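You operate a simulated robot arm through the tools that you are given. There is no shell and no other tool. Be economical: measure what you need, move in short steps, check, and stop when the job is done.

You run a simulated robot arm. Do the job below in one go: nothing can be reset, and whatever is moved stays where it is left.

## Task
Load the yellow cartridge and start console and television.
Fine: the console stays off till the cartridge is in; use the button on the television; once the console is on, press the console button twice.

It is judged by the outcome, as a careful person would: the job done as asked, and still so three seconds after it is handed in. It fails if anything else is knocked over, pushed out of place, dropped, spilled or broken.

## Robot
A 6-joint arm with a two-finger gripper, fixed in place. Base frame: the origin is at the foot of the arm, x ahead of it, y to its left, z up; the work surface is at about z = 0.62. Readings come in m, degrees, newtons and seconds.
With the tool pointing down near the work surface it reaches from about 0.1 to 0.76 m from the base axis. Its first joint turns from -166.0 to 166.0 degrees. Payload 2.45 kg.
The tool frame sits at the grasp point between the pads (the TCP): z along the fingers, y along the line on which they close. The tips reach 0.026 m beyond it. Largest opening 0.096 m; the body of the gripper starts 0.069 m behind the TCP.
Orientation is that of the tool frame in the base frame, as [roll, pitch, yaw] about the fixed x, y, z axes, in that order (R = Rz(yaw) Ry(pitch) Rx(roll)). With the fingers straight down and closing along the base's y, the tool's x points along the base's -x, its y along +y and its z along -z.

## Interface
- The arm moves only by the tool step_arm. Its argument "moves" is one flat list of numbers, 7 for each row, row after row: the shift along the tool's x, y, z in units of 30 mm (1.0 is 30 mm), then the turn, a rotation vector about the tool's x, y, z in units of 8 degrees (1.0 is 8 degrees), then the finger opening in m, from 0 to 0.096. In form: [x, y, z, wx, wy, wz, gripper, x, y, z, wx, wy, wz, gripper, ...]. A call has 1 to 20 rows; each row shifts and turns the commanded pose from where the row before left it, along the tool's axes as they then stand. A call with a number of a shift or a turn outside -1 to 1 is refused whole. Rows are played at 5 a second. More than 0.05 m and 8.6 degrees between two rows, or a gripper value outside its range, and nothing of the call is played. A pose out of reach is approached as far as the arm can. The call stops where the force on the tool passes 40 N (or 10 N more than at its start, if that is more) or the arm is blocked; 0.2 s more then pass. The fingers move at their own pace and stop on an object; they squeeze with about 27 N. The grip force told is the motor's: it shows also when the fingers shut on nothing. Time passes only in rows, and 0.2 s behind the last, so rows that do not move let the fingers close. The reply holds the time, the measured pose of the TCP, the force on the tool along the base axes, the opening and the grip force, in the units named above and with some noise, with the torque about the TCP (base axes, N m) and any sound that the robot's microphone picked up.
- Cameras (640 x 400 px; columns grow to the right, rows downward): "scene" is fixed at [0.0504, 0.6532, 1.2092]; the picture's right is [-0.76, -0.65, 0.00], its down [-0.40, 0.48, -0.78] and it looks along [0.51, -0.60, -0.62] (base axes); focal length 257 px, centre (320, 200). "wrist" rides on the gripper at [0.082, 0.003, -0.098] in the tool frame; the picture's right is [-0.04, 1.00, 0.00], its down [-0.73, -0.03, -0.68] and it looks along [-0.68, -0.03, 0.73] (tool axes); focal length 256 px, centre (320, 200).
- camera(camera): a new picture of that camera. The clock stands still meanwhile.
- raise_lower(by): slides the trunk up (or, below 0, down) by that many m; the arm rides with it, the base frame stays. It gives what a move gives, with no picture.
- pixel_to_xyz(camera, pixels): for up to 12 pixels [column, row] of the newest picture of that camera ("zoom" is the newest enlarged one), the place [x, y, z] in the base frame of the surface seen there, good to about 0.003 m, but the place of the scene camera against the robot may be out by one fixed shift of up to 0.012 m in any direction. The clock stands still meanwhile.
- close_up(camera, box): a new picture of the part [left, top, right, bottom] of that camera's present view, enlarged. The clock stands still meanwhile.
- close_job(): hands the job in; it is judged then, once.

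Go step by step. Measure first, check grasps and placings, and put right what went wrong. The budget is 80 turns and 34 pictures, counting those below and the enlarged ones. Unless the task says otherwise, let go and move clear before handing in, and close with one line.

The tools are called after "Emit:" as name(argument=value, ...) on one line, values as JSON. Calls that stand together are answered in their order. step_arm: Moves the arm, as the interface text tells. Its arguments: {"type":"object","properties":{"moves":{"type":"array"}},"required":["moves"]} The other tools are called the same way: raise_lower (by) slides the trunk up or down; camera (camera) takes a picture; pixel_to_xyz (camera, pixels) gives the place of the surface under pixels of a picture; close_up (camera, box) takes an enlarged picture of a part of a camera's view; close_job () hands the job in.

At the start:

```text
time: 0.0
tool_pos: [0.4401, 0.0907, 0.9211]
orientation: [-180.0, -0.1, 179.9]
contact_force: [1.1, 0.4, -0.3]
wrist_torque: [0.01, 0.01, 0.04]
gripper_width: 0.0961
grasp_force: 0.2
trunk travel left (down, up): [-0.075, 0.075]
```

scene: 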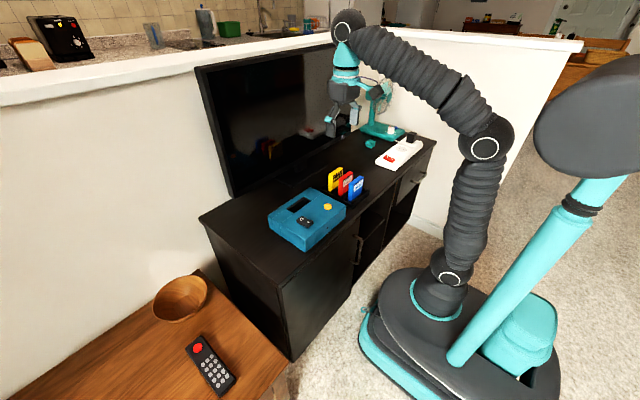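
wrist: 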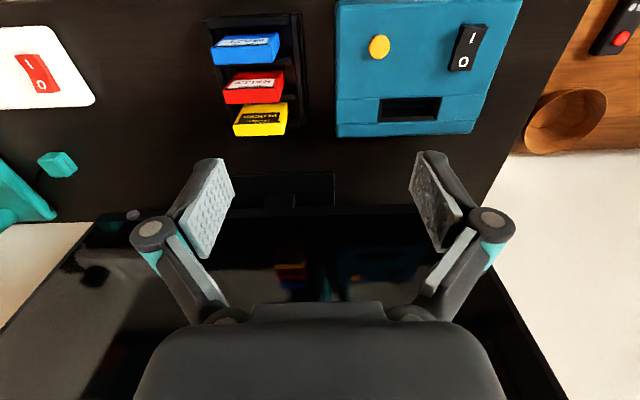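

The wrist picture shows the cartridges at about (260,120), the console slot at (410,108), the console's yellow button and rocker, and a power strip on the left. I'll enlarge these areas to read the details.

Emit:
close_up(camera="wrist", box=[190, 0, 530, 210])

Emit:
close_up(camera="scene", box=[190, 40, 440, 260])

Emit:
pixel_to_xyz(camera="wrist", pixels=[[260, 107], [236, 131], [285, 131], [385, 100], [437, 100], [410, 108], [379, 46], [468, 35], [460, 62], [338, 135], [472, 132], [345, 5]])

```text
1.88 times, centred on (360, 105) of wrist
```

zoom: 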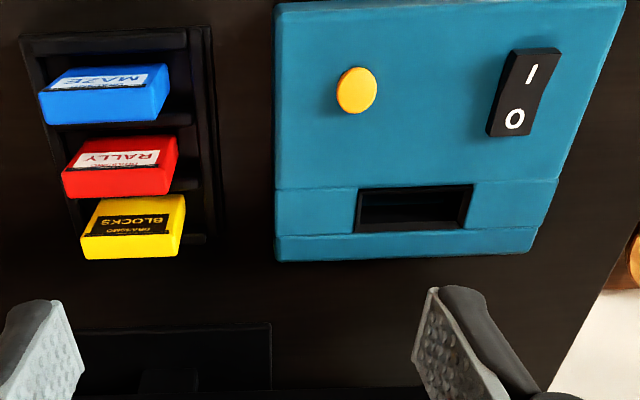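

```text
1.82 times, centred on (315, 150) of scene
```

zoom: 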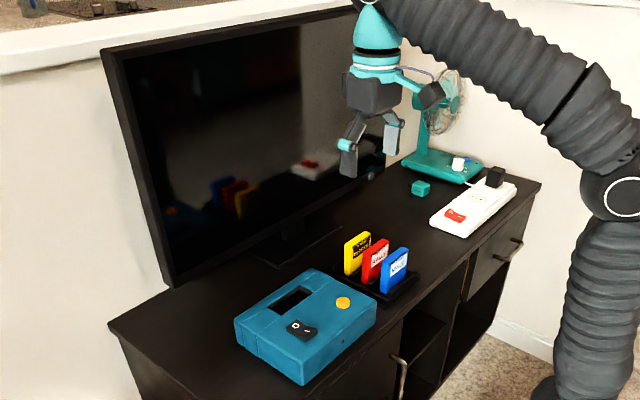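

```text
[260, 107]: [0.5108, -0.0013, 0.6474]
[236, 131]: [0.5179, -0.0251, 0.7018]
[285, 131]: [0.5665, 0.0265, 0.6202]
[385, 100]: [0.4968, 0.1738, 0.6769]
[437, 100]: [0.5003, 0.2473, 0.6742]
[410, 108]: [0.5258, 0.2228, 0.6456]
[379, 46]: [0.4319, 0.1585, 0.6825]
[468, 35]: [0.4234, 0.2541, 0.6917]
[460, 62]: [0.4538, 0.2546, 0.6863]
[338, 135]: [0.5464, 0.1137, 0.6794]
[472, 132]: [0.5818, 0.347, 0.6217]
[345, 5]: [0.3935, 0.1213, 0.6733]
```

The cartridge, slot, rocker and yellow button are located. Next I'll look at the power strip and find the television's button.

Emit:
close_up(camera="scene", box=[325, 75, 445, 175])

Emit:
close_up(camera="wrist", box=[0, 10, 200, 330])

```text
4.00 times, centred on (385, 125) of scene
```

zoom: 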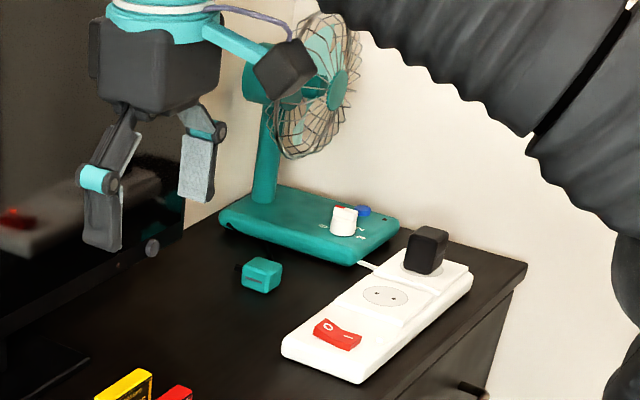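

```text
1.25 times, centred on (100, 170) of wrist
```

zoom: 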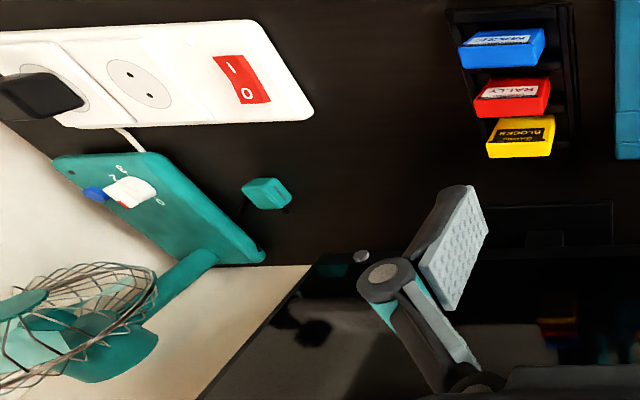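

The television's grey round button is at about scene (343,137) / wrist (133,215). I'll measure it along with the cartridge's faces.

Emit:
pixel_to_xyz(camera="wrist", pixels=[[133, 215], [130, 215], [137, 214], [115, 222], [262, 115], [245, 120], [280, 120], [260, 130], [240, 125], [250, 96], [245, 50], [150, 235]])

Emit:
pixel_to_xyz(camera="scene", pixels=[[343, 137], [330, 178], [334, 171], [340, 178], [299, 204], [327, 207], [301, 221], [309, 221], [289, 213], [200, 75], [224, 190], [336, 145]])

```text
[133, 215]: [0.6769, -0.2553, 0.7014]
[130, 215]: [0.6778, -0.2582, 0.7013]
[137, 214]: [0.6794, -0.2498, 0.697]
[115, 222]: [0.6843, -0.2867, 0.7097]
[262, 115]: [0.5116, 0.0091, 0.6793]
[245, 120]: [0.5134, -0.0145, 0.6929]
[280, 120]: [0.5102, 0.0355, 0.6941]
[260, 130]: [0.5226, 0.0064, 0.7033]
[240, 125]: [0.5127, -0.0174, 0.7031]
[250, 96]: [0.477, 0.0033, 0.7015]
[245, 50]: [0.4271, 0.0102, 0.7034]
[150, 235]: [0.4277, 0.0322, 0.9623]
```

```text
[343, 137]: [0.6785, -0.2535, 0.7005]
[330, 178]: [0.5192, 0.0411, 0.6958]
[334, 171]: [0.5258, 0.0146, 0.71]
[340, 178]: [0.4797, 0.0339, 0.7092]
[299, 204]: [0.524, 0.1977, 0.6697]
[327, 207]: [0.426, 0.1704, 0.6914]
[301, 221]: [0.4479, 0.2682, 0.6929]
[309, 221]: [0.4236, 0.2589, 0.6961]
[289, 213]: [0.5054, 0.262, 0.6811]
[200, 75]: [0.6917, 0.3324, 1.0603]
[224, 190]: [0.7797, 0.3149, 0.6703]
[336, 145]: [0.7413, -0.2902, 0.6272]
```

The yellow cartridge is at x≈0.511–0.525, y≈-0.02–0.037, with its top at z≈0.703. I'll move above it with the fingers open for a closer view.

Emit:
step_arm(moves=[-0.65, -0.69, 0.8, 0, 0, 0, 0.096, -0.65, -0.69, 0.8, 0, 0, 0, 0.096, -0.65, -0.69, 0.8, 0, 0, 0, 0.096, -0.65, -0.69, 0.8, 0, 0, 0, 0.096, 0, 0, 0, 0, 0, 0, 0.096])

Emit:
camera(camera="wrist")

```text
time: 1.2
tool_pos: [0.5181, 0.0089, 0.8239]
orientation: [-179.9, 0.0, -180.0]
contact_force: [1.3, 0.9, -0.4]
wrist_torque: [0.04, 0.0, 0.0]
gripper_width: 0.0961
grasp_force: 0.1
trunk travel left (down, up): [-0.075, 0.075]
```

```text
27 pictures are left
```

wrist: 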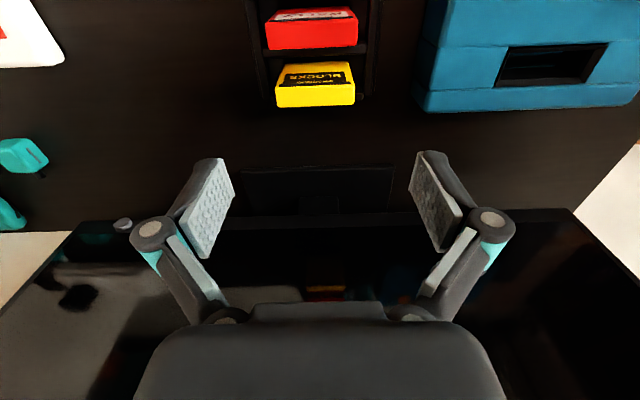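

The cartridge's top face is at rows 85–107, columns 275–355, and the slot is at about (550,63). I'll measure both.

Emit:
pixel_to_xyz(camera="wrist", pixels=[[279, 98], [351, 98], [315, 90], [315, 104], [300, 97], [330, 97], [279, 75], [348, 75], [512, 50], [600, 46], [500, 85], [588, 82]])

Emit:
close_up(camera="wrist", box=[240, 0, 400, 120])

```text
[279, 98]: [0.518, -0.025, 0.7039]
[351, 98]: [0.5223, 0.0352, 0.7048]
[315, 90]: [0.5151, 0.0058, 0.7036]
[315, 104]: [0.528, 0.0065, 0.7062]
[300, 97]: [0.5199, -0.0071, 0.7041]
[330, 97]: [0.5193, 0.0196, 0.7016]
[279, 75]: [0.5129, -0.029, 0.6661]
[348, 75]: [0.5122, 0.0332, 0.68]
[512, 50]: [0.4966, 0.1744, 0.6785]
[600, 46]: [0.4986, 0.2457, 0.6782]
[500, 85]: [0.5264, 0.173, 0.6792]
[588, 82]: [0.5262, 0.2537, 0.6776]
```

```text
3.33 times, centred on (320, 60) of wrist
```

zoom: 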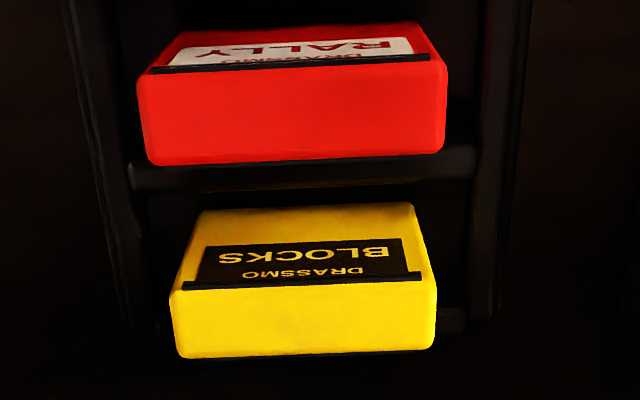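

The cartridge is centred near (0.520, 0.005), is about 65 mm wide and stands square to the base. I'll go down to z≈0.698 and grip it across its width.

Emit:
step_arm(moves=[-0.07, -0.14, 1, 0, 0, 0, 0.096, 0, 0, 1, 0, 0, 0, 0.096, 0, 0, 1, 0, 0, 0, 0.096, 0, 0, 0.7, 0, 0, 0, 0.096, 0, 0, 0.5, 0, 0, 0, 0.096, 0, 0, 0, 0, 0, 0, 0.096, 0, 0, 0, 0, 0, 0, 0.05, 0, 0, 0, 0, 0, 0, 0.05, 0, 0, 0, 0, 0, 0, 0.05])

Emit:
camera(camera="wrist")

```text
time: 3.2
tool_pos: [0.5202, 0.0048, 0.6996]
orientation: [180.0, 0.0, -180.0]
contact_force: [0.4, 0.6, 4.1]
wrist_torque: [0.09, 0.02, -0.04]
gripper_width: 0.0673
grasp_force: 27.0
trunk travel left (down, up): [-0.075, 0.075]
```

```text
25 pictures are left
```

wrist: 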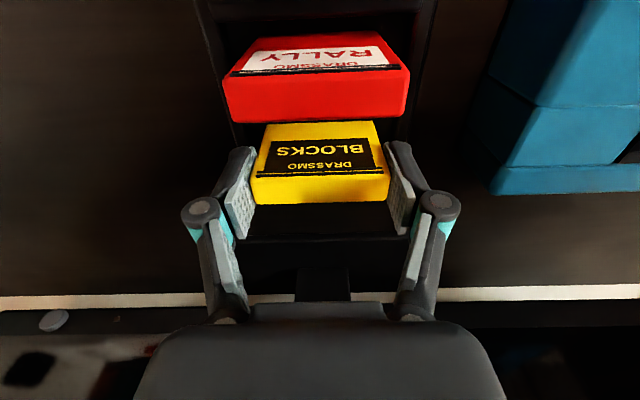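

The grip holds at 67 mm with 27 N. I'll lift straight up and check.

Emit:
step_arm(moves=[0, 0, -0.4, 0, 0, 0, 0.05, 0, 0, -0.8, 0, 0, 0, 0.05, 0, 0, -1, 0, 0, 0, 0.05, 0, 0, -1, 0, 0, 0, 0.05, 0, 0, -1, 0, 0, 0, 0.05, 0, 0, 0, 0, 0, 0, 0.05])

Emit:
camera(camera="wrist")

```text
time: 4.6
tool_pos: [0.5215, 0.0029, 0.8248]
orientation: [179.9, 0.0, 179.9]
contact_force: [0.1, 0.3, -1.1]
wrist_torque: [0.02, -0.01, -0.04]
gripper_width: 0.0671
grasp_force: 27.2
trunk travel left (down, up): [-0.075, 0.075]
```

```text
24 pictures are left
```

wrist: 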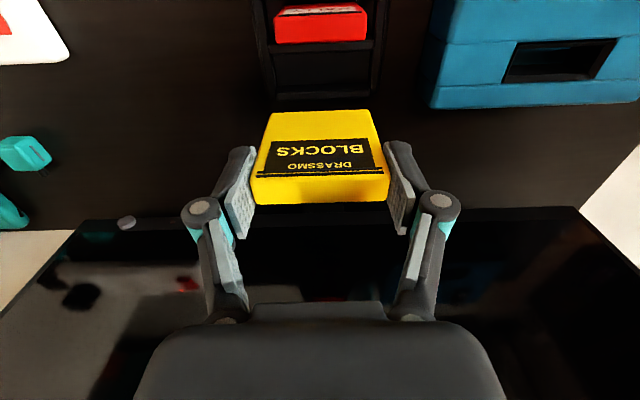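

The cartridge came up clean. I'll measure how it sits in the fingers and re-measure the slot.

Emit:
pixel_to_xyz(camera="wrist", pixels=[[260, 185], [380, 182], [320, 181], [320, 200], [275, 116], [365, 114], [320, 114], [512, 46], [612, 42], [506, 79], [596, 76], [555, 60]])

Emit:
close_up(camera="wrist", box=[420, 0, 640, 138])

```text
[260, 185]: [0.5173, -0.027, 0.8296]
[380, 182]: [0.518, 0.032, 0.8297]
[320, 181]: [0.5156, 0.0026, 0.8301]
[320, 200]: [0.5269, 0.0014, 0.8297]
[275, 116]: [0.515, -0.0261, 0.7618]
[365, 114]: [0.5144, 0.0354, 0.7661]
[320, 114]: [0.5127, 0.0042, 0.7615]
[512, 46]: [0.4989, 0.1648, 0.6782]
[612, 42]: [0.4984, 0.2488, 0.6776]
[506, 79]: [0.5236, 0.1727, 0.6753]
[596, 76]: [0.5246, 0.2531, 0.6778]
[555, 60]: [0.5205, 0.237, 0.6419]
```

```text
2.90 times, centred on (530, 69) of wrist
```

zoom: 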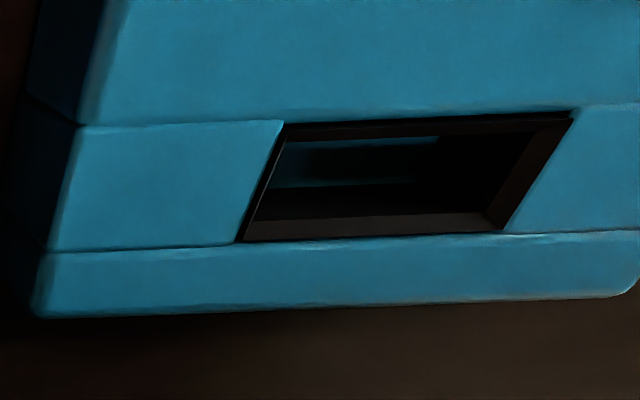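

The cartridge is about 70 mm tall, with its bottom about 65 mm below the TCP. I'll carry it over the slot, near (0.512, 0.211), and look straight at the slot.

Emit:
step_arm(moves=[0.05, 1, -0.1, 0, 0, 0, 0.05, 0.05, 1, -0.1, 0, 0, 0, 0.05, 0.05, 1, -0.1, 0, 0, 0, 0.05, 0.05, 1, 0, 0, 0, 0, 0.05, 0.05, 1, 0, 0, 0, 0, 0.05, 0.05, 1, 0, 0, 0, 0, 0.05, 0, 0.93, 0, 0, 0, 0, 0.05, 0, 0, 0, 0, 0, 0, 0.05])

Emit:
camera(camera="wrist")

Emit:
close_up(camera="wrist", box=[230, 0, 410, 112])

```text
time: 6.4
tool_pos: [0.5116, 0.2131, 0.8336]
orientation: [180.0, 0.0, 179.9]
contact_force: [-0.6, -0.3, -1.3]
wrist_torque: [0.01, 0.0, 0.03]
gripper_width: 0.0671
grasp_force: 26.9
trunk travel left (down, up): [-0.075, 0.075]
```

```text
22 pictures are left
```

wrist: 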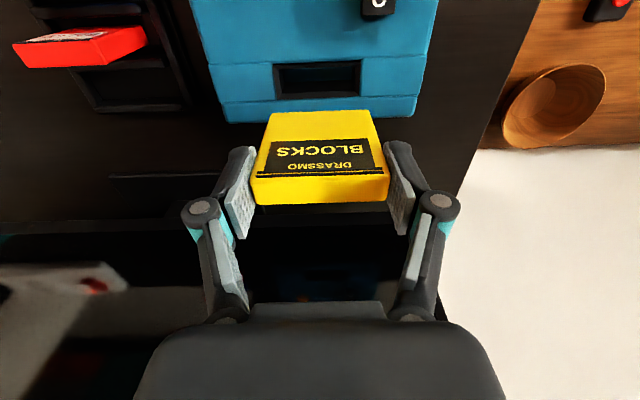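

```text
3.56 times, centred on (320, 56) of wrist
```

zoom: 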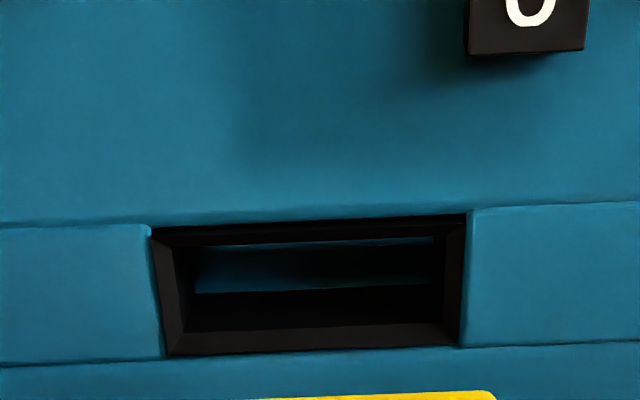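

Emit:
pixel_to_xyz(camera="zoom", pixels=[[145, 270], [474, 260], [300, 216], [300, 358], [165, 330], [463, 320], [190, 330], [440, 320], [250, 325], [250, 350], [180, 270], [455, 240]])

Emit:
pixel_to_xyz(camera="wrist", pixels=[[260, 185], [380, 182], [320, 179], [320, 199], [275, 116], [365, 114], [277, 116], [320, 114], [270, 120], [375, 120]])

```text
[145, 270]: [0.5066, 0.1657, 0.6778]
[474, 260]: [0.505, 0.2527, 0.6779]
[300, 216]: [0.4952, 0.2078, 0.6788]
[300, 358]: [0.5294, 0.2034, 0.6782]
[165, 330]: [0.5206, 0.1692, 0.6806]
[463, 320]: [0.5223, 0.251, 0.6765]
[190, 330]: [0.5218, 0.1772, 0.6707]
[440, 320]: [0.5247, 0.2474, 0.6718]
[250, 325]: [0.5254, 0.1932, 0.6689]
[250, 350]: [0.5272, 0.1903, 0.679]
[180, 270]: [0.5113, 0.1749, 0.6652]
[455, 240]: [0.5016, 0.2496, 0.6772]
```

```text
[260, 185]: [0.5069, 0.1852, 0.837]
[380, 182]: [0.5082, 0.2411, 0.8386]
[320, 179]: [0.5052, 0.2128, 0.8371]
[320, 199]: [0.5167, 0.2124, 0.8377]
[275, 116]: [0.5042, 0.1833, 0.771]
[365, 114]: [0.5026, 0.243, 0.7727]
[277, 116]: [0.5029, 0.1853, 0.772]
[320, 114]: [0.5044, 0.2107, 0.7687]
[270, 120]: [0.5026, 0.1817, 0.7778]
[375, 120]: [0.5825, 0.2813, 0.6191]
```

The slot is centred at about (0.512, 0.210), with funnel edges at y 0.169/0.251 and x 0.4955/0.528. The cartridge sits at (0.512, 0.213), so I'll shift 3 mm in -y and lower its lip into the funnel.

Emit:
step_arm(moves=[0, -0.11, 0.8, 0, 0, 0, 0.05, 0, 0, 0.9, 0, 0, 0, 0.05, 0, 0, 0.9, 0, 0, 0, 0.05, 0, 0, 0.4, 0, 0, 0, 0.05, 0, 0, 0.2, 0, 0, 0, 0.05, 0, 0, 0.2, 0, 0, 0, 0.05, 0, 0, 0, 0, 0, 0, 0.05])

Emit:
camera(camera="wrist")

```text
time: 8.0
tool_pos: [0.5119, 0.2078, 0.7311]
orientation: [179.9, -0.1, -180.0]
contact_force: [0.5, -0.1, -0.4]
wrist_torque: [0.0, 0.0, -0.01]
gripper_width: 0.0673
grasp_force: 27.3
trunk travel left (down, up): [-0.075, 0.075]
```

```text
20 pictures are left
```

wrist: 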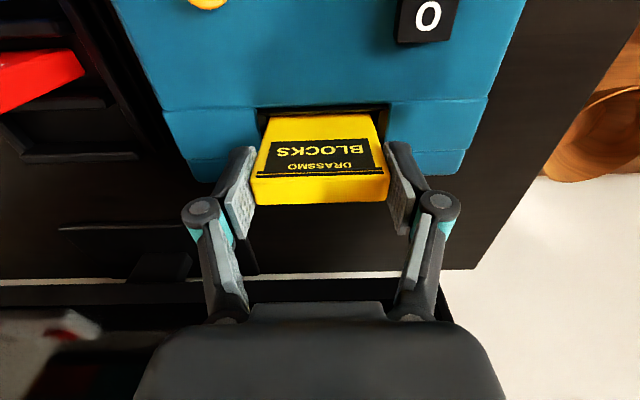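

The cartridge's foot (columns 268–377) is centred in the slot (257–390) with no contact force. I'll continue down in small steps.

Emit:
step_arm(moves=[0, 0, 0.2, 0, 0, 0, 0.05, 0, 0, 0.2, 0, 0, 0, 0.05, 0, 0, 0.2, 0, 0, 0, 0.05, 0, 0, 0.2, 0, 0, 0, 0.05, 0, 0, 0, 0, 0, 0, 0.05])

```text
time: 9.2
tool_pos: [0.5109, 0.209, 0.7083]
orientation: [180.0, 0.2, -179.9]
contact_force: [1.7, 1.4, 23.1]
wrist_torque: [-0.01, -0.07, 0.02]
gripper_width: 0.0679
grasp_force: 27.4
trunk travel left (down, up): [-0.075, 0.075]
```

There is 23 N upward at z=0.708, which could be the slot floor, friction or a connector. I'll look before pushing further.

Emit:
camera(camera="wrist")

Emit:
close_up(camera="scene", box=[250, 130, 380, 260])

```text
19 pictures are left
```

wrist: 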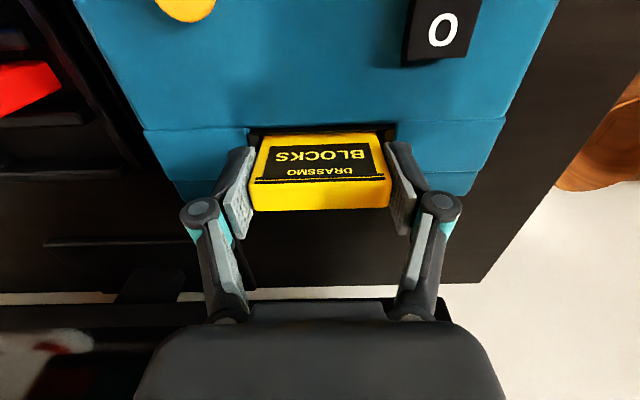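

```text
3.08 times, centred on (315, 195) of scene
```

zoom: 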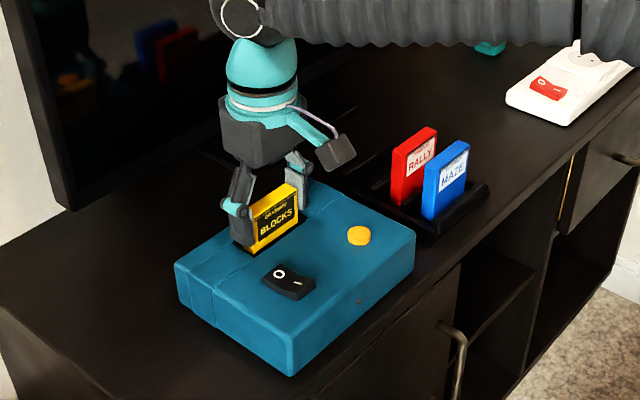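

The cartridge has slipped up a little in the fingers (its top edge went from row 204 to 210). I'll measure its top height.

Emit:
pixel_to_xyz(camera="wrist", pixels=[[290, 195], [350, 195], [320, 206], [320, 184], [260, 200], [383, 195], [320, 135], [270, 133], [375, 133]])

Emit:
close_up(camera="wrist", box=[220, 100, 420, 225])

```text
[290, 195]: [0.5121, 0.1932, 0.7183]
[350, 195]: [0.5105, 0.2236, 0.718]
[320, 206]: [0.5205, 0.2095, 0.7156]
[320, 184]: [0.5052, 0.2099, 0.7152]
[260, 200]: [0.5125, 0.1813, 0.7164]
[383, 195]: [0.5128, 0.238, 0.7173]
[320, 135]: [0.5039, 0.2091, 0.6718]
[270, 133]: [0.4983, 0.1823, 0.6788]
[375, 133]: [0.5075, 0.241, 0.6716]
```

```text
3.20 times, centred on (320, 162) of wrist
```

zoom: 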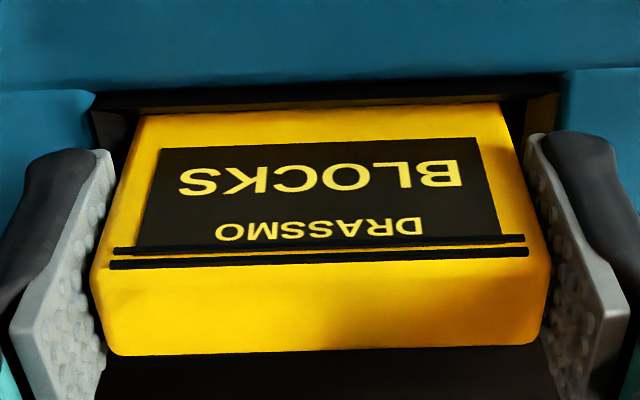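

The top is at z≈0.717, so about 31 mm is in and the fingertips are nearly at the console deck. I'll release, rise, close the fingers and press on the top to seat it fully.

Emit:
step_arm(moves=[0, 0, 0, 0, 0, 0, 0.085, 0, 0, 0, 0, 0, 0, 0.085, 0, 0, -0.5, 0, 0, 0, 0.085, 0, 0, -1, 0, 0, 0, 0.085, 0, 0, -0.8, 0, 0, 0, 0, 0, 0, 0, 0, 0, 0, 0, 0, 0, 0, 0, 0, 0, 0, 0, 0, 0, 0, 0, 0, 0])

Emit:
camera(camera="wrist")

```text
time: 11.0
tool_pos: [0.5118, 0.2076, 0.7755]
orientation: [-180.0, 0.0, -179.9]
contact_force: [0.3, 0.2, 0.7]
wrist_torque: [-0.01, 0.03, 0.03]
gripper_width: 0.0001
grasp_force: 27.0
trunk travel left (down, up): [-0.075, 0.075]
```

```text
16 pictures are left
```

wrist: 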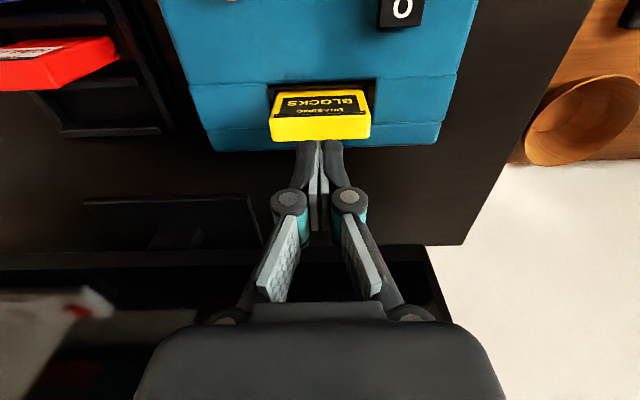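

The cartridge stands upright in the slot. I'll press down gently on its top in 3 mm steps.

Emit:
step_arm(moves=[0, 0, 0.6, 0, 0, 0, 0, 0, 0, 0.4, 0, 0, 0, 0, 0, 0, 0.1, 0, 0, 0, 0, 0, 0, 0.1, 0, 0, 0, 0, 0, 0, 0.1, 0, 0, 0, 0, 0, 0, 0.1, 0, 0, 0, 0, 0, 0, 0.1, 0, 0, 0, 0, 0, 0, 0.1, 0, 0, 0, 0])

```text
time: 12.4
tool_pos: [0.5119, 0.2093, 0.7408]
orientation: [179.6, 0.8, -180.0]
contact_force: [-2.3, 0.1, 18.7]
wrist_torque: [0.0, 0.2, 0.0]
gripper_width: 0.0061
grasp_force: 26.9
trunk travel left (down, up): [-0.075, 0.075]
stopped in row 6: the force on the tool passed its limit at 46 N (the readings are from after the stop); the commanded pose is now the measured one
```

It stopped at 46 N with the tip at z≈0.715 and the top hardly moved, so the cartridge is on the slot floor. I'll rise and move over to the "1" end of the console's rocker.

Emit:
step_arm(moves=[0, 0, -0.8, 0, 0, 0, 0, 0, 0, -0.6, 0, 0, 0, 0, 0.9, 0.4, 0, 0, 0, 0, 0, 0.9, 0.4, 0, 0, 0, 0, 0, 0.9, 0.4, 0, 0, 0, 0, 0, 0.5, 0.3, 0, 0, 0, 0, 0, 0, 0, 0, 0, 0, 0, 0])

Emit:
camera(camera="wrist")

```text
time: 14.0
tool_pos: [0.4145, 0.2544, 0.7814]
orientation: [179.8, 0.4, 179.9]
contact_force: [0.1, -0.3, -0.2]
wrist_torque: [0.05, 0.01, 0.0]
gripper_width: 0.0
grasp_force: 27.2
trunk travel left (down, up): [-0.075, 0.075]
```

```text
15 pictures are left
```

wrist: 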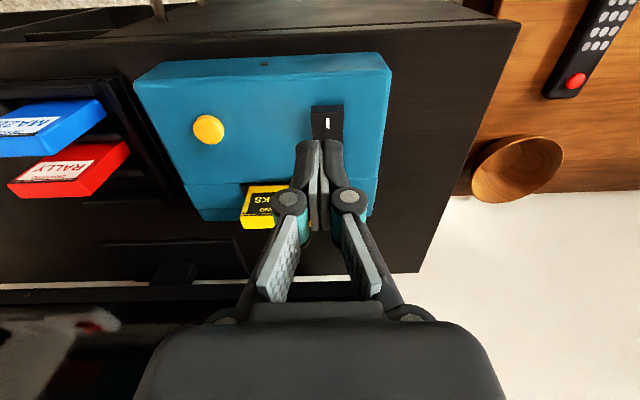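

The rocker's "1" end shows at about (328,120), and there is a small dot, probably an LED, on the console's front at (265,63). I'll measure the rocker and the button.

Emit:
pixel_to_xyz(camera="wrist", pixels=[[328, 108], [328, 115], [328, 125], [328, 135], [316, 120], [340, 120], [208, 129], [198, 129], [218, 129], [208, 118], [208, 140], [265, 90]])

Emit:
close_up(camera="wrist", box=[180, 40, 400, 178])

```text
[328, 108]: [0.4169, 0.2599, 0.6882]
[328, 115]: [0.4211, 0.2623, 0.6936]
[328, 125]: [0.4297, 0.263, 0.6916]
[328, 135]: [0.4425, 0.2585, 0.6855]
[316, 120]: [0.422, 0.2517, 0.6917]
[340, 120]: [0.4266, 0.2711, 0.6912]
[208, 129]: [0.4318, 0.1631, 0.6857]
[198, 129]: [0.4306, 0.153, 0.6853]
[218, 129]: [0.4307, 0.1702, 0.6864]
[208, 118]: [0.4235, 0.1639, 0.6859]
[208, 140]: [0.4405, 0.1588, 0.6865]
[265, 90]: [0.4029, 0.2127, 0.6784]
```

```text
2.90 times, centred on (290, 109) of wrist
```

zoom: 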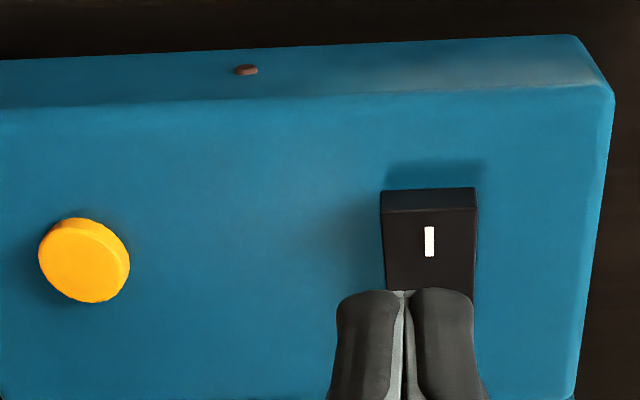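

The rocker's "1" end is raised (z≈0.694 against 0.685 toward "0"), so the console is off. I'll press it at (0.418, 0.261).

Emit:
step_arm(moves=[-0.1, 0.22, 1, 0, 0, 0, 0, 0, 0, 0.8, 0, 0, 0, 0, 0, 0, 0.15, 0, 0, 0, 0, 0, 0, 0.1, 0, 0, 0, 0, 0, 0, 0.1, 0, 0, 0, 0, 0, 0, 0.07, 0, 0, 0, 0, 0, 0, 0.07, 0, 0, 0, 0])

```text
time: 15.6
tool_pos: [0.4199, 0.2609, 0.7139]
orientation: [179.6, 0.8, 180.0]
contact_force: [2.3, 1.1, 19.8]
wrist_torque: [-0.03, -0.29, 0.05]
gripper_width: 0.0059
grasp_force: 28.5
trunk travel left (down, up): [-0.075, 0.075]
```

There is 20 N at tip z≈0.688 and no click was reported. I'll press slightly further, then back off and look.

Emit:
step_arm(moves=[0, 0, 0.07, 0, 0, 0, 0, 0, 0, 0.07, 0, 0, 0, 0, 0, 0, 0.07, 0, 0, 0, 0, 0, 0, 0, 0, 0, 0, 0])

Emit:
step_arm(moves=[0, 0, -0.8, 0, 0, 0, 0, 0.4, 0, -0.8, 0, 0, 0, 0, 0.5, 0, -0.3, 0, 0, 0, 0, 0, 0, 0, 0, 0, 0, 0])

Emit:
close_up(camera="wrist", box=[130, 40, 430, 230])

```text
time: 16.1
tool_pos: [0.4194, 0.2618, 0.7137]
orientation: [179.4, 1.0, 179.9]
contact_force: [-6.7, -3.6, 16.0]
wrist_torque: [-0.16, -0.06, -0.03]
gripper_width: 0.0061
grasp_force: 29.4
trunk travel left (down, up): [-0.075, 0.075]
stopped in row 2: the force on the tool passed its limit at 44 N (the readings are from after the stop); the commanded pose is now the measured one
```

```text
time: 17.1
tool_pos: [0.3934, 0.2597, 0.7689]
orientation: [179.5, 0.9, 179.9]
contact_force: [-0.3, -0.5, -0.1]
wrist_torque: [-0.01, -0.02, 0.04]
gripper_width: 0.0
grasp_force: 28.5
trunk travel left (down, up): [-0.075, 0.075]
```

```text
2.11 times, centred on (280, 135) of wrist
```

zoom: 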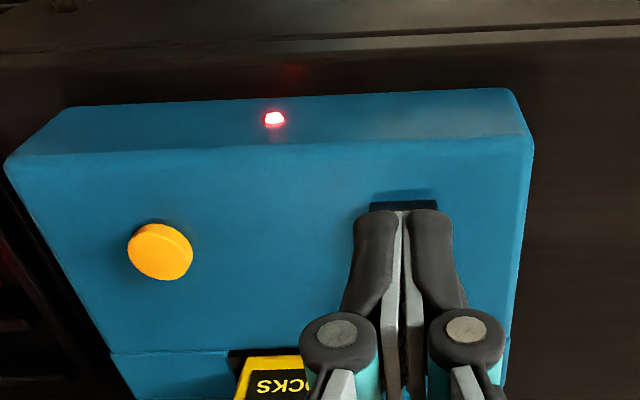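

The console LED at zoom (274,119) is now lit, so it is on. Next is the yellow button at (0.432, 0.161, 0.686): I'll hover above it.

Emit:
step_arm(moves=[-0.45, -0.82, 0, 0, 0, 0, 0, -0.45, -0.82, 0, 0, 0, 0, 0, -0.39, -0.82, 0, 0, 0, 0, 0, 0, -0.83, 0.3, 0, 0, 0, 0, 0, 0, 0.7, 0, 0, 0, 0, 0, 0, 0, 0, 0, 0, 0])

Emit:
close_up(camera="scene", box=[250, 150, 380, 260])

```text
time: 18.5
tool_pos: [0.4309, 0.1629, 0.7378]
orientation: [179.5, 0.9, -179.9]
contact_force: [0.5, 1.1, -0.6]
wrist_torque: [0.0, 0.0, -0.02]
gripper_width: 0.0
grasp_force: 28.9
trunk travel left (down, up): [-0.075, 0.075]
```

```text
3.64 times, centred on (315, 205) of scene
```

zoom: 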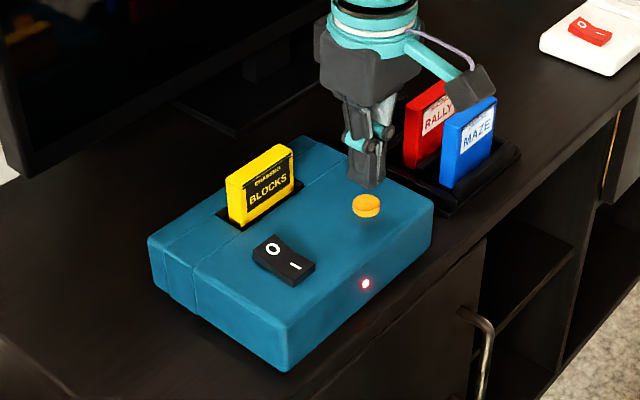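

The rocker now has "0" raised, and the fingertip is right above the yellow button. I'll make the first press slowly.

Emit:
step_arm(moves=[0, 0, 0.75, 0, 0, 0, 0, 0, 0, 0.1, 0, 0, 0, 0, 0, 0, 0.07, 0, 0, 0, 0, 0, 0, 0.07, 0, 0, 0, 0, 0, 0, 0.07, 0, 0, 0, 0])

```text
time: 19.7
tool_pos: [0.4315, 0.1625, 0.7061]
orientation: [179.5, 0.9, -179.9]
contact_force: [0.1, 0.1, 1.6]
wrist_torque: [0.01, 0.0, -0.01]
gripper_width: 0.0062
grasp_force: 28.2
trunk travel left (down, up): [-0.075, 0.075]
heard: click
```

A click was heard, so that is press one. I'll lift clear and let it spring back.

Emit:
step_arm(moves=[0, 0, -0.4, 0, 0, 0, 0, 0, 0, -0.4, 0, 0, 0, 0, 0, 0, 0, 0, 0, 0, 0, 0, 0, 0, 0, 0, 0, 0])

Emit:
close_up(camera="scene", box=[250, 150, 380, 260])

```text
time: 20.7
tool_pos: [0.4308, 0.1623, 0.7315]
orientation: [179.5, 0.9, -180.0]
contact_force: [-0.5, -0.3, -0.1]
wrist_torque: [0.01, -0.01, 0.0]
gripper_width: 0.0002
grasp_force: 28.4
trunk travel left (down, up): [-0.075, 0.075]
```

```text
3.64 times, centred on (315, 205) of scene
```

zoom: 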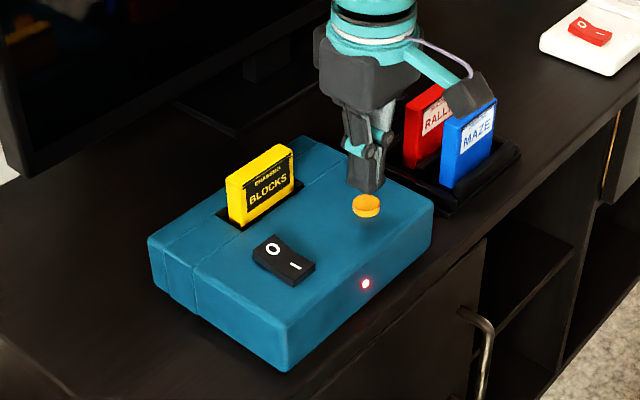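

The button has sprung back and the LED is still lit. I'll make the second press to the same depth and lift again.

Emit:
step_arm(moves=[0, 0, 0.55, 0, 0, 0, 0, 0, 0, 0.1, 0, 0, 0, 0, 0, 0, 0.07, 0, 0, 0, 0, 0, 0, 0.07, 0, 0, 0, 0, 0, 0, 0.07, 0, 0, 0, 0])

```text
time: 21.9
tool_pos: [0.4315, 0.1619, 0.7052]
orientation: [179.5, 1.1, 179.9]
contact_force: [0.2, 0.5, 7.2]
wrist_torque: [-0.01, 0.05, 0.0]
gripper_width: 0.006
grasp_force: 28.2
trunk travel left (down, up): [-0.075, 0.075]
heard: click
```

A second click was heard, so both presses are done. Now I'll lift and move over toward the television button at (0.677, -0.254, 0.701) to inspect that corner.

Emit:
step_arm(moves=[0, 0, -0.5, 0, 0, 0, 0, 0, 0, -1, 0, 0, 0, 0, 0, 0, -1, 0, 0, 0, 0, 0, 0, -1, 0, 0, 0, 0, 0, 0, -1, 0, 0, 0, 0, 0, -1, 0, 0, 0, 0, 0, -0.1, -1, 0, 0, 0, 0, 0, -0.2, -1, 0, 0, 0, 0, 0, -0.2, -1, 0, 0, 0, 0, 0, -0.2, -1, 0, 0, 0, 0, 0, -0.2, -1, 0, 0, 0, 0, 0, -0.2, -1, 0, 0, 0, 0, 0, -0.2, -1, 0, 0, 0, 0, 0, -0.2, -1, 0, 0, 0, 0, 0, -0.2, -1, 0, 0, 0, 0, 0, -0.2, -1, 0, 0, 0, 0, 0, -0.2, -1, 0, 0, 0, 0, 0, 0, -1, 0, 0, 0, 0, 0, 0, 0, 0, 0, 0, 0, 0])

Emit:
camera(camera="wrist")

```text
time: 25.9
tool_pos: [0.4937, -0.2281, 0.8385]
orientation: [179.6, 0.9, -180.0]
contact_force: [0.1, 0.1, 0.6]
wrist_torque: [-0.03, 0.02, -0.01]
gripper_width: 0.0
grasp_force: 28.4
trunk travel left (down, up): [-0.075, 0.075]
```

```text
10 pictures are left
```

wrist: 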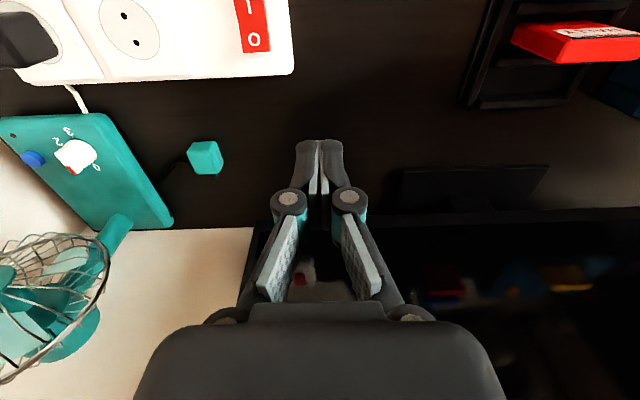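

The button is hidden behind the gripper here. I'll measure the obstacles: the teal cube at (205,157), the strip corner (290,70), the fan base and the fan cage.

Emit:
pixel_to_xyz(camera="wrist", pixels=[[205, 148], [205, 165], [220, 165], [190, 160], [290, 70], [265, 30], [168, 222], [110, 120], [118, 225], [105, 255], [75, 340], [255, 240]])

```text
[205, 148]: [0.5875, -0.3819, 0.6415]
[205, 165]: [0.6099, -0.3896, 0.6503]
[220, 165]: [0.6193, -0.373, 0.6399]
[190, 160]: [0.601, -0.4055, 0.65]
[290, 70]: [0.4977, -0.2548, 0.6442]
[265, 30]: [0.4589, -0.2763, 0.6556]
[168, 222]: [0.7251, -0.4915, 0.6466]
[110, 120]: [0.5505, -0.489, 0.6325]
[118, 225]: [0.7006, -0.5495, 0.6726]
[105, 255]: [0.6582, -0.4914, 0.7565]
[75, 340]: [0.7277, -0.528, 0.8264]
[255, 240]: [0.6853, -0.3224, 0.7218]
```

Everything is clear of the approach lane: the cube and fan are at y<-0.37, and the strip is at x<0.5. I'll tilt the fingers 40° forward, with the tips toward the television, so that only the tip touches the button.

Emit:
step_arm(moves=[0, 0, 0, 0, -1, 0, 0, 0, 0, 0, 0, -1, 0, 0, 0, 0, 0, 0, -1, 0, 0, 0, 0, 0, 0, -1, 0, 0, 0, 0, 0, 0, -1, 0, 0, 0, 0, 0, 0, 0, 0, 0])

Emit:
camera(camera="wrist")

```text
time: 27.3
tool_pos: [0.4923, -0.2272, 0.837]
orientation: [179.3, 41.1, 179.5]
contact_force: [-0.8, -0.3, 0.0]
wrist_torque: [0.01, 0.0, 0.03]
gripper_width: 0.0
grasp_force: 28.4
trunk travel left (down, up): [-0.075, 0.075]
```

```text
9 pictures are left
```

wrist: 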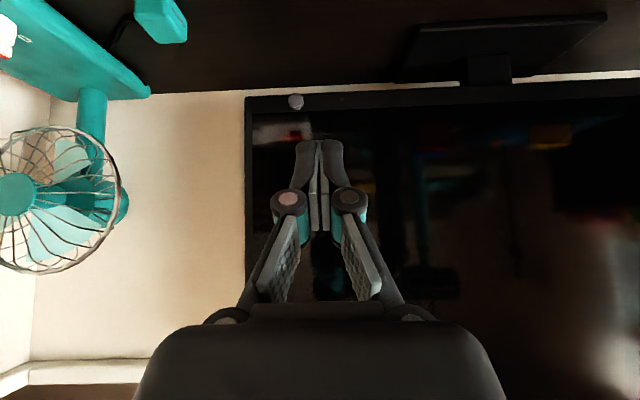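

The button is now in plain view at (295,101), with the bezel around it. I'll measure it precisely.

Emit:
pixel_to_xyz(camera="wrist", pixels=[[295, 101], [292, 101], [299, 101], [295, 97], [295, 105], [315, 101], [275, 102], [341, 101], [320, 115], [297, 112]])

Emit:
close_up(camera="wrist", box=[250, 70, 370, 145])

```text
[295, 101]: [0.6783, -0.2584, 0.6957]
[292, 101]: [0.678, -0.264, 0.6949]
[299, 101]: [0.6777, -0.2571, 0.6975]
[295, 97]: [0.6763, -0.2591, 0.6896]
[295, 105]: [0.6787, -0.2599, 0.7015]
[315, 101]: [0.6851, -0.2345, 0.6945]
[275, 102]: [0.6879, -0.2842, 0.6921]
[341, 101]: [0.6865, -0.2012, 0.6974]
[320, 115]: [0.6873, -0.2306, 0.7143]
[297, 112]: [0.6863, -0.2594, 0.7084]
```

```text
5.33 times, centred on (310, 108) of wrist
```

zoom: 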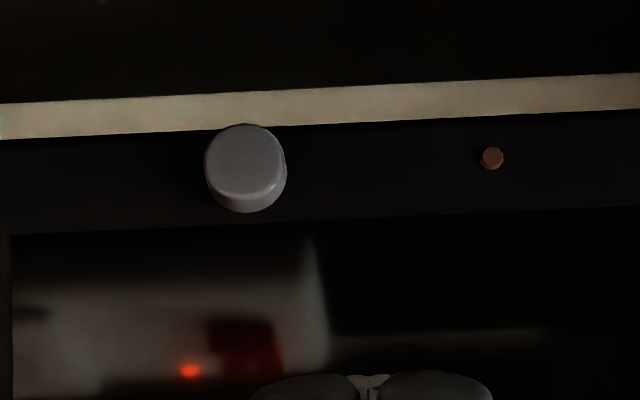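

The button centre is (0.678, -0.259, 0.6955). It stands about 8 mm proud, and the indicator at y≈-0.20 is unlit. I'll move to about 20 mm short of it.

Emit:
step_arm(moves=[-0.1, -0.152, 0.9, 0, 0, 0, 0, -0.1, -0.152, 0.9, 0, 0, 0, 0, -0.1, -0.152, 0.9, 0, 0, 0, 0, -0.1, -0.152, 0.9, 0, 0, 0, 0, -0.1, -0.152, 0.9, 0, 0, 0, 0, -0.1, -0.152, 0.9, 0, 0, 0, 0, -0.1, -0.152, 0.9, 0, 0, 0, 0, 0, 0, 0, 0, 0, 0, 0])

Emit:
camera(camera="wrist")

```text
time: 29.1
tool_pos: [0.632, -0.2602, 0.7094]
orientation: [179.3, 41.0, 179.4]
contact_force: [-0.8, -0.3, -0.2]
wrist_torque: [0.01, -0.02, 0.0]
gripper_width: 0.0003
grasp_force: 28.1
trunk travel left (down, up): [-0.075, 0.075]
```

```text
7 pictures are left
```

wrist: 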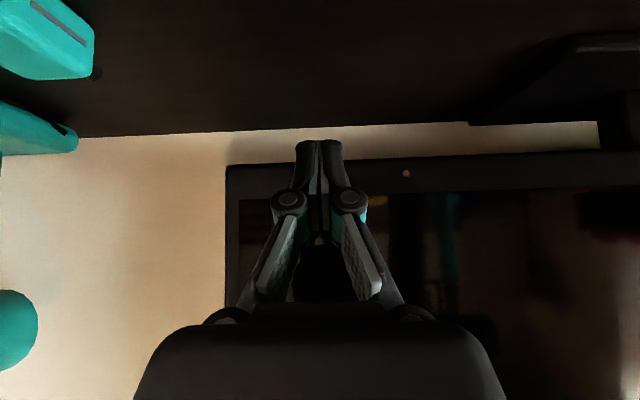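

The fingertip is lined up with the now-hidden button, and the unlit LED is at (406,173). I'll advance along +x in fine steps until it clicks.

Emit:
step_arm(moves=[-0.378, 0, 0.328, 0, 0, 0, 0, -0.053, 0, 0.046, 0, 0, 0, 0, -0.053, 0, 0.046, 0, 0, 0, 0, -0.053, 0, 0.046, 0, 0, 0, 0, -0.053, 0, 0.046, 0, 0, 0, 0])

```text
time: 30.3
tool_pos: [0.6564, -0.2597, 0.7067]
orientation: [179.2, 40.9, 179.4]
contact_force: [-2.3, -0.8, 0.3]
wrist_torque: [0.01, 0.05, 0.0]
gripper_width: 0.0061
grasp_force: 29.0
trunk travel left (down, up): [-0.075, 0.075]
heard: click
```

A click was heard on the television button. I'll back straight off along -x, then up, and check the indicators.

Emit:
step_arm(moves=[0.5, 0, -0.434, 0, 0, 0, 0, 0.5, 0, -0.434, 0, 0, 0, 0, 0, 0, -1, 0, 0, 0, 0, 0, 0, -1, 0, 0, 0, 0, 0, 0, -1, 0, 0, 0, 0, 0, 0, -1, 0, 0, 0, 0, 0, 0, 0, 0, 0, 0, 0])

Emit:
camera(camera="wrist")

Emit:
camera(camera="scene")

```text
time: 31.9
tool_pos: [0.5389, -0.2604, 0.7978]
orientation: [179.3, 40.9, 179.6]
contact_force: [-0.7, 0.6, -0.3]
wrist_torque: [0.01, 0.0, 0.01]
gripper_width: 0.0
grasp_force: 28.5
trunk travel left (down, up): [-0.075, 0.075]
```

```text
6 pictures are left
```

wrist: 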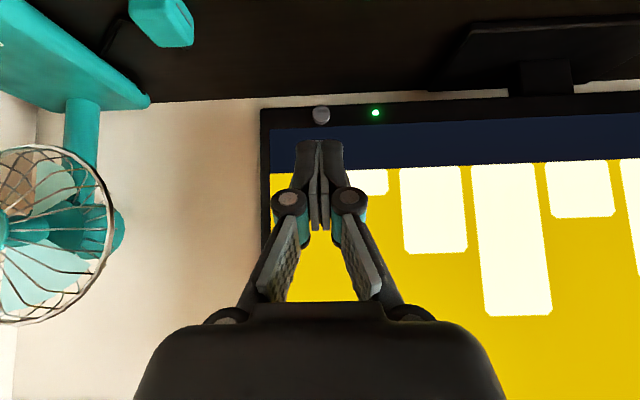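

```text
5 pictures are left
```

scene: 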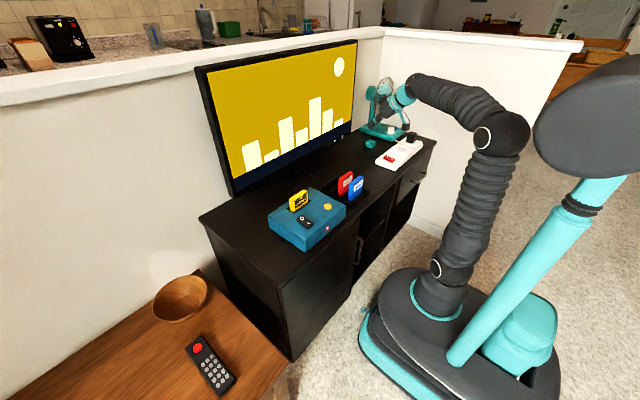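

The television shows a yellow game picture with its LED green, the console LED is lit with the yellow cartridge seated, and nothing else has moved. The arm is clear, so I'm handing in.

Emit:
close_job()

```text
The job is handed in.
```

The yellow cartridge is in, the console was then switched on, its button was pressed twice, and the television was started with its own button and shows the game.
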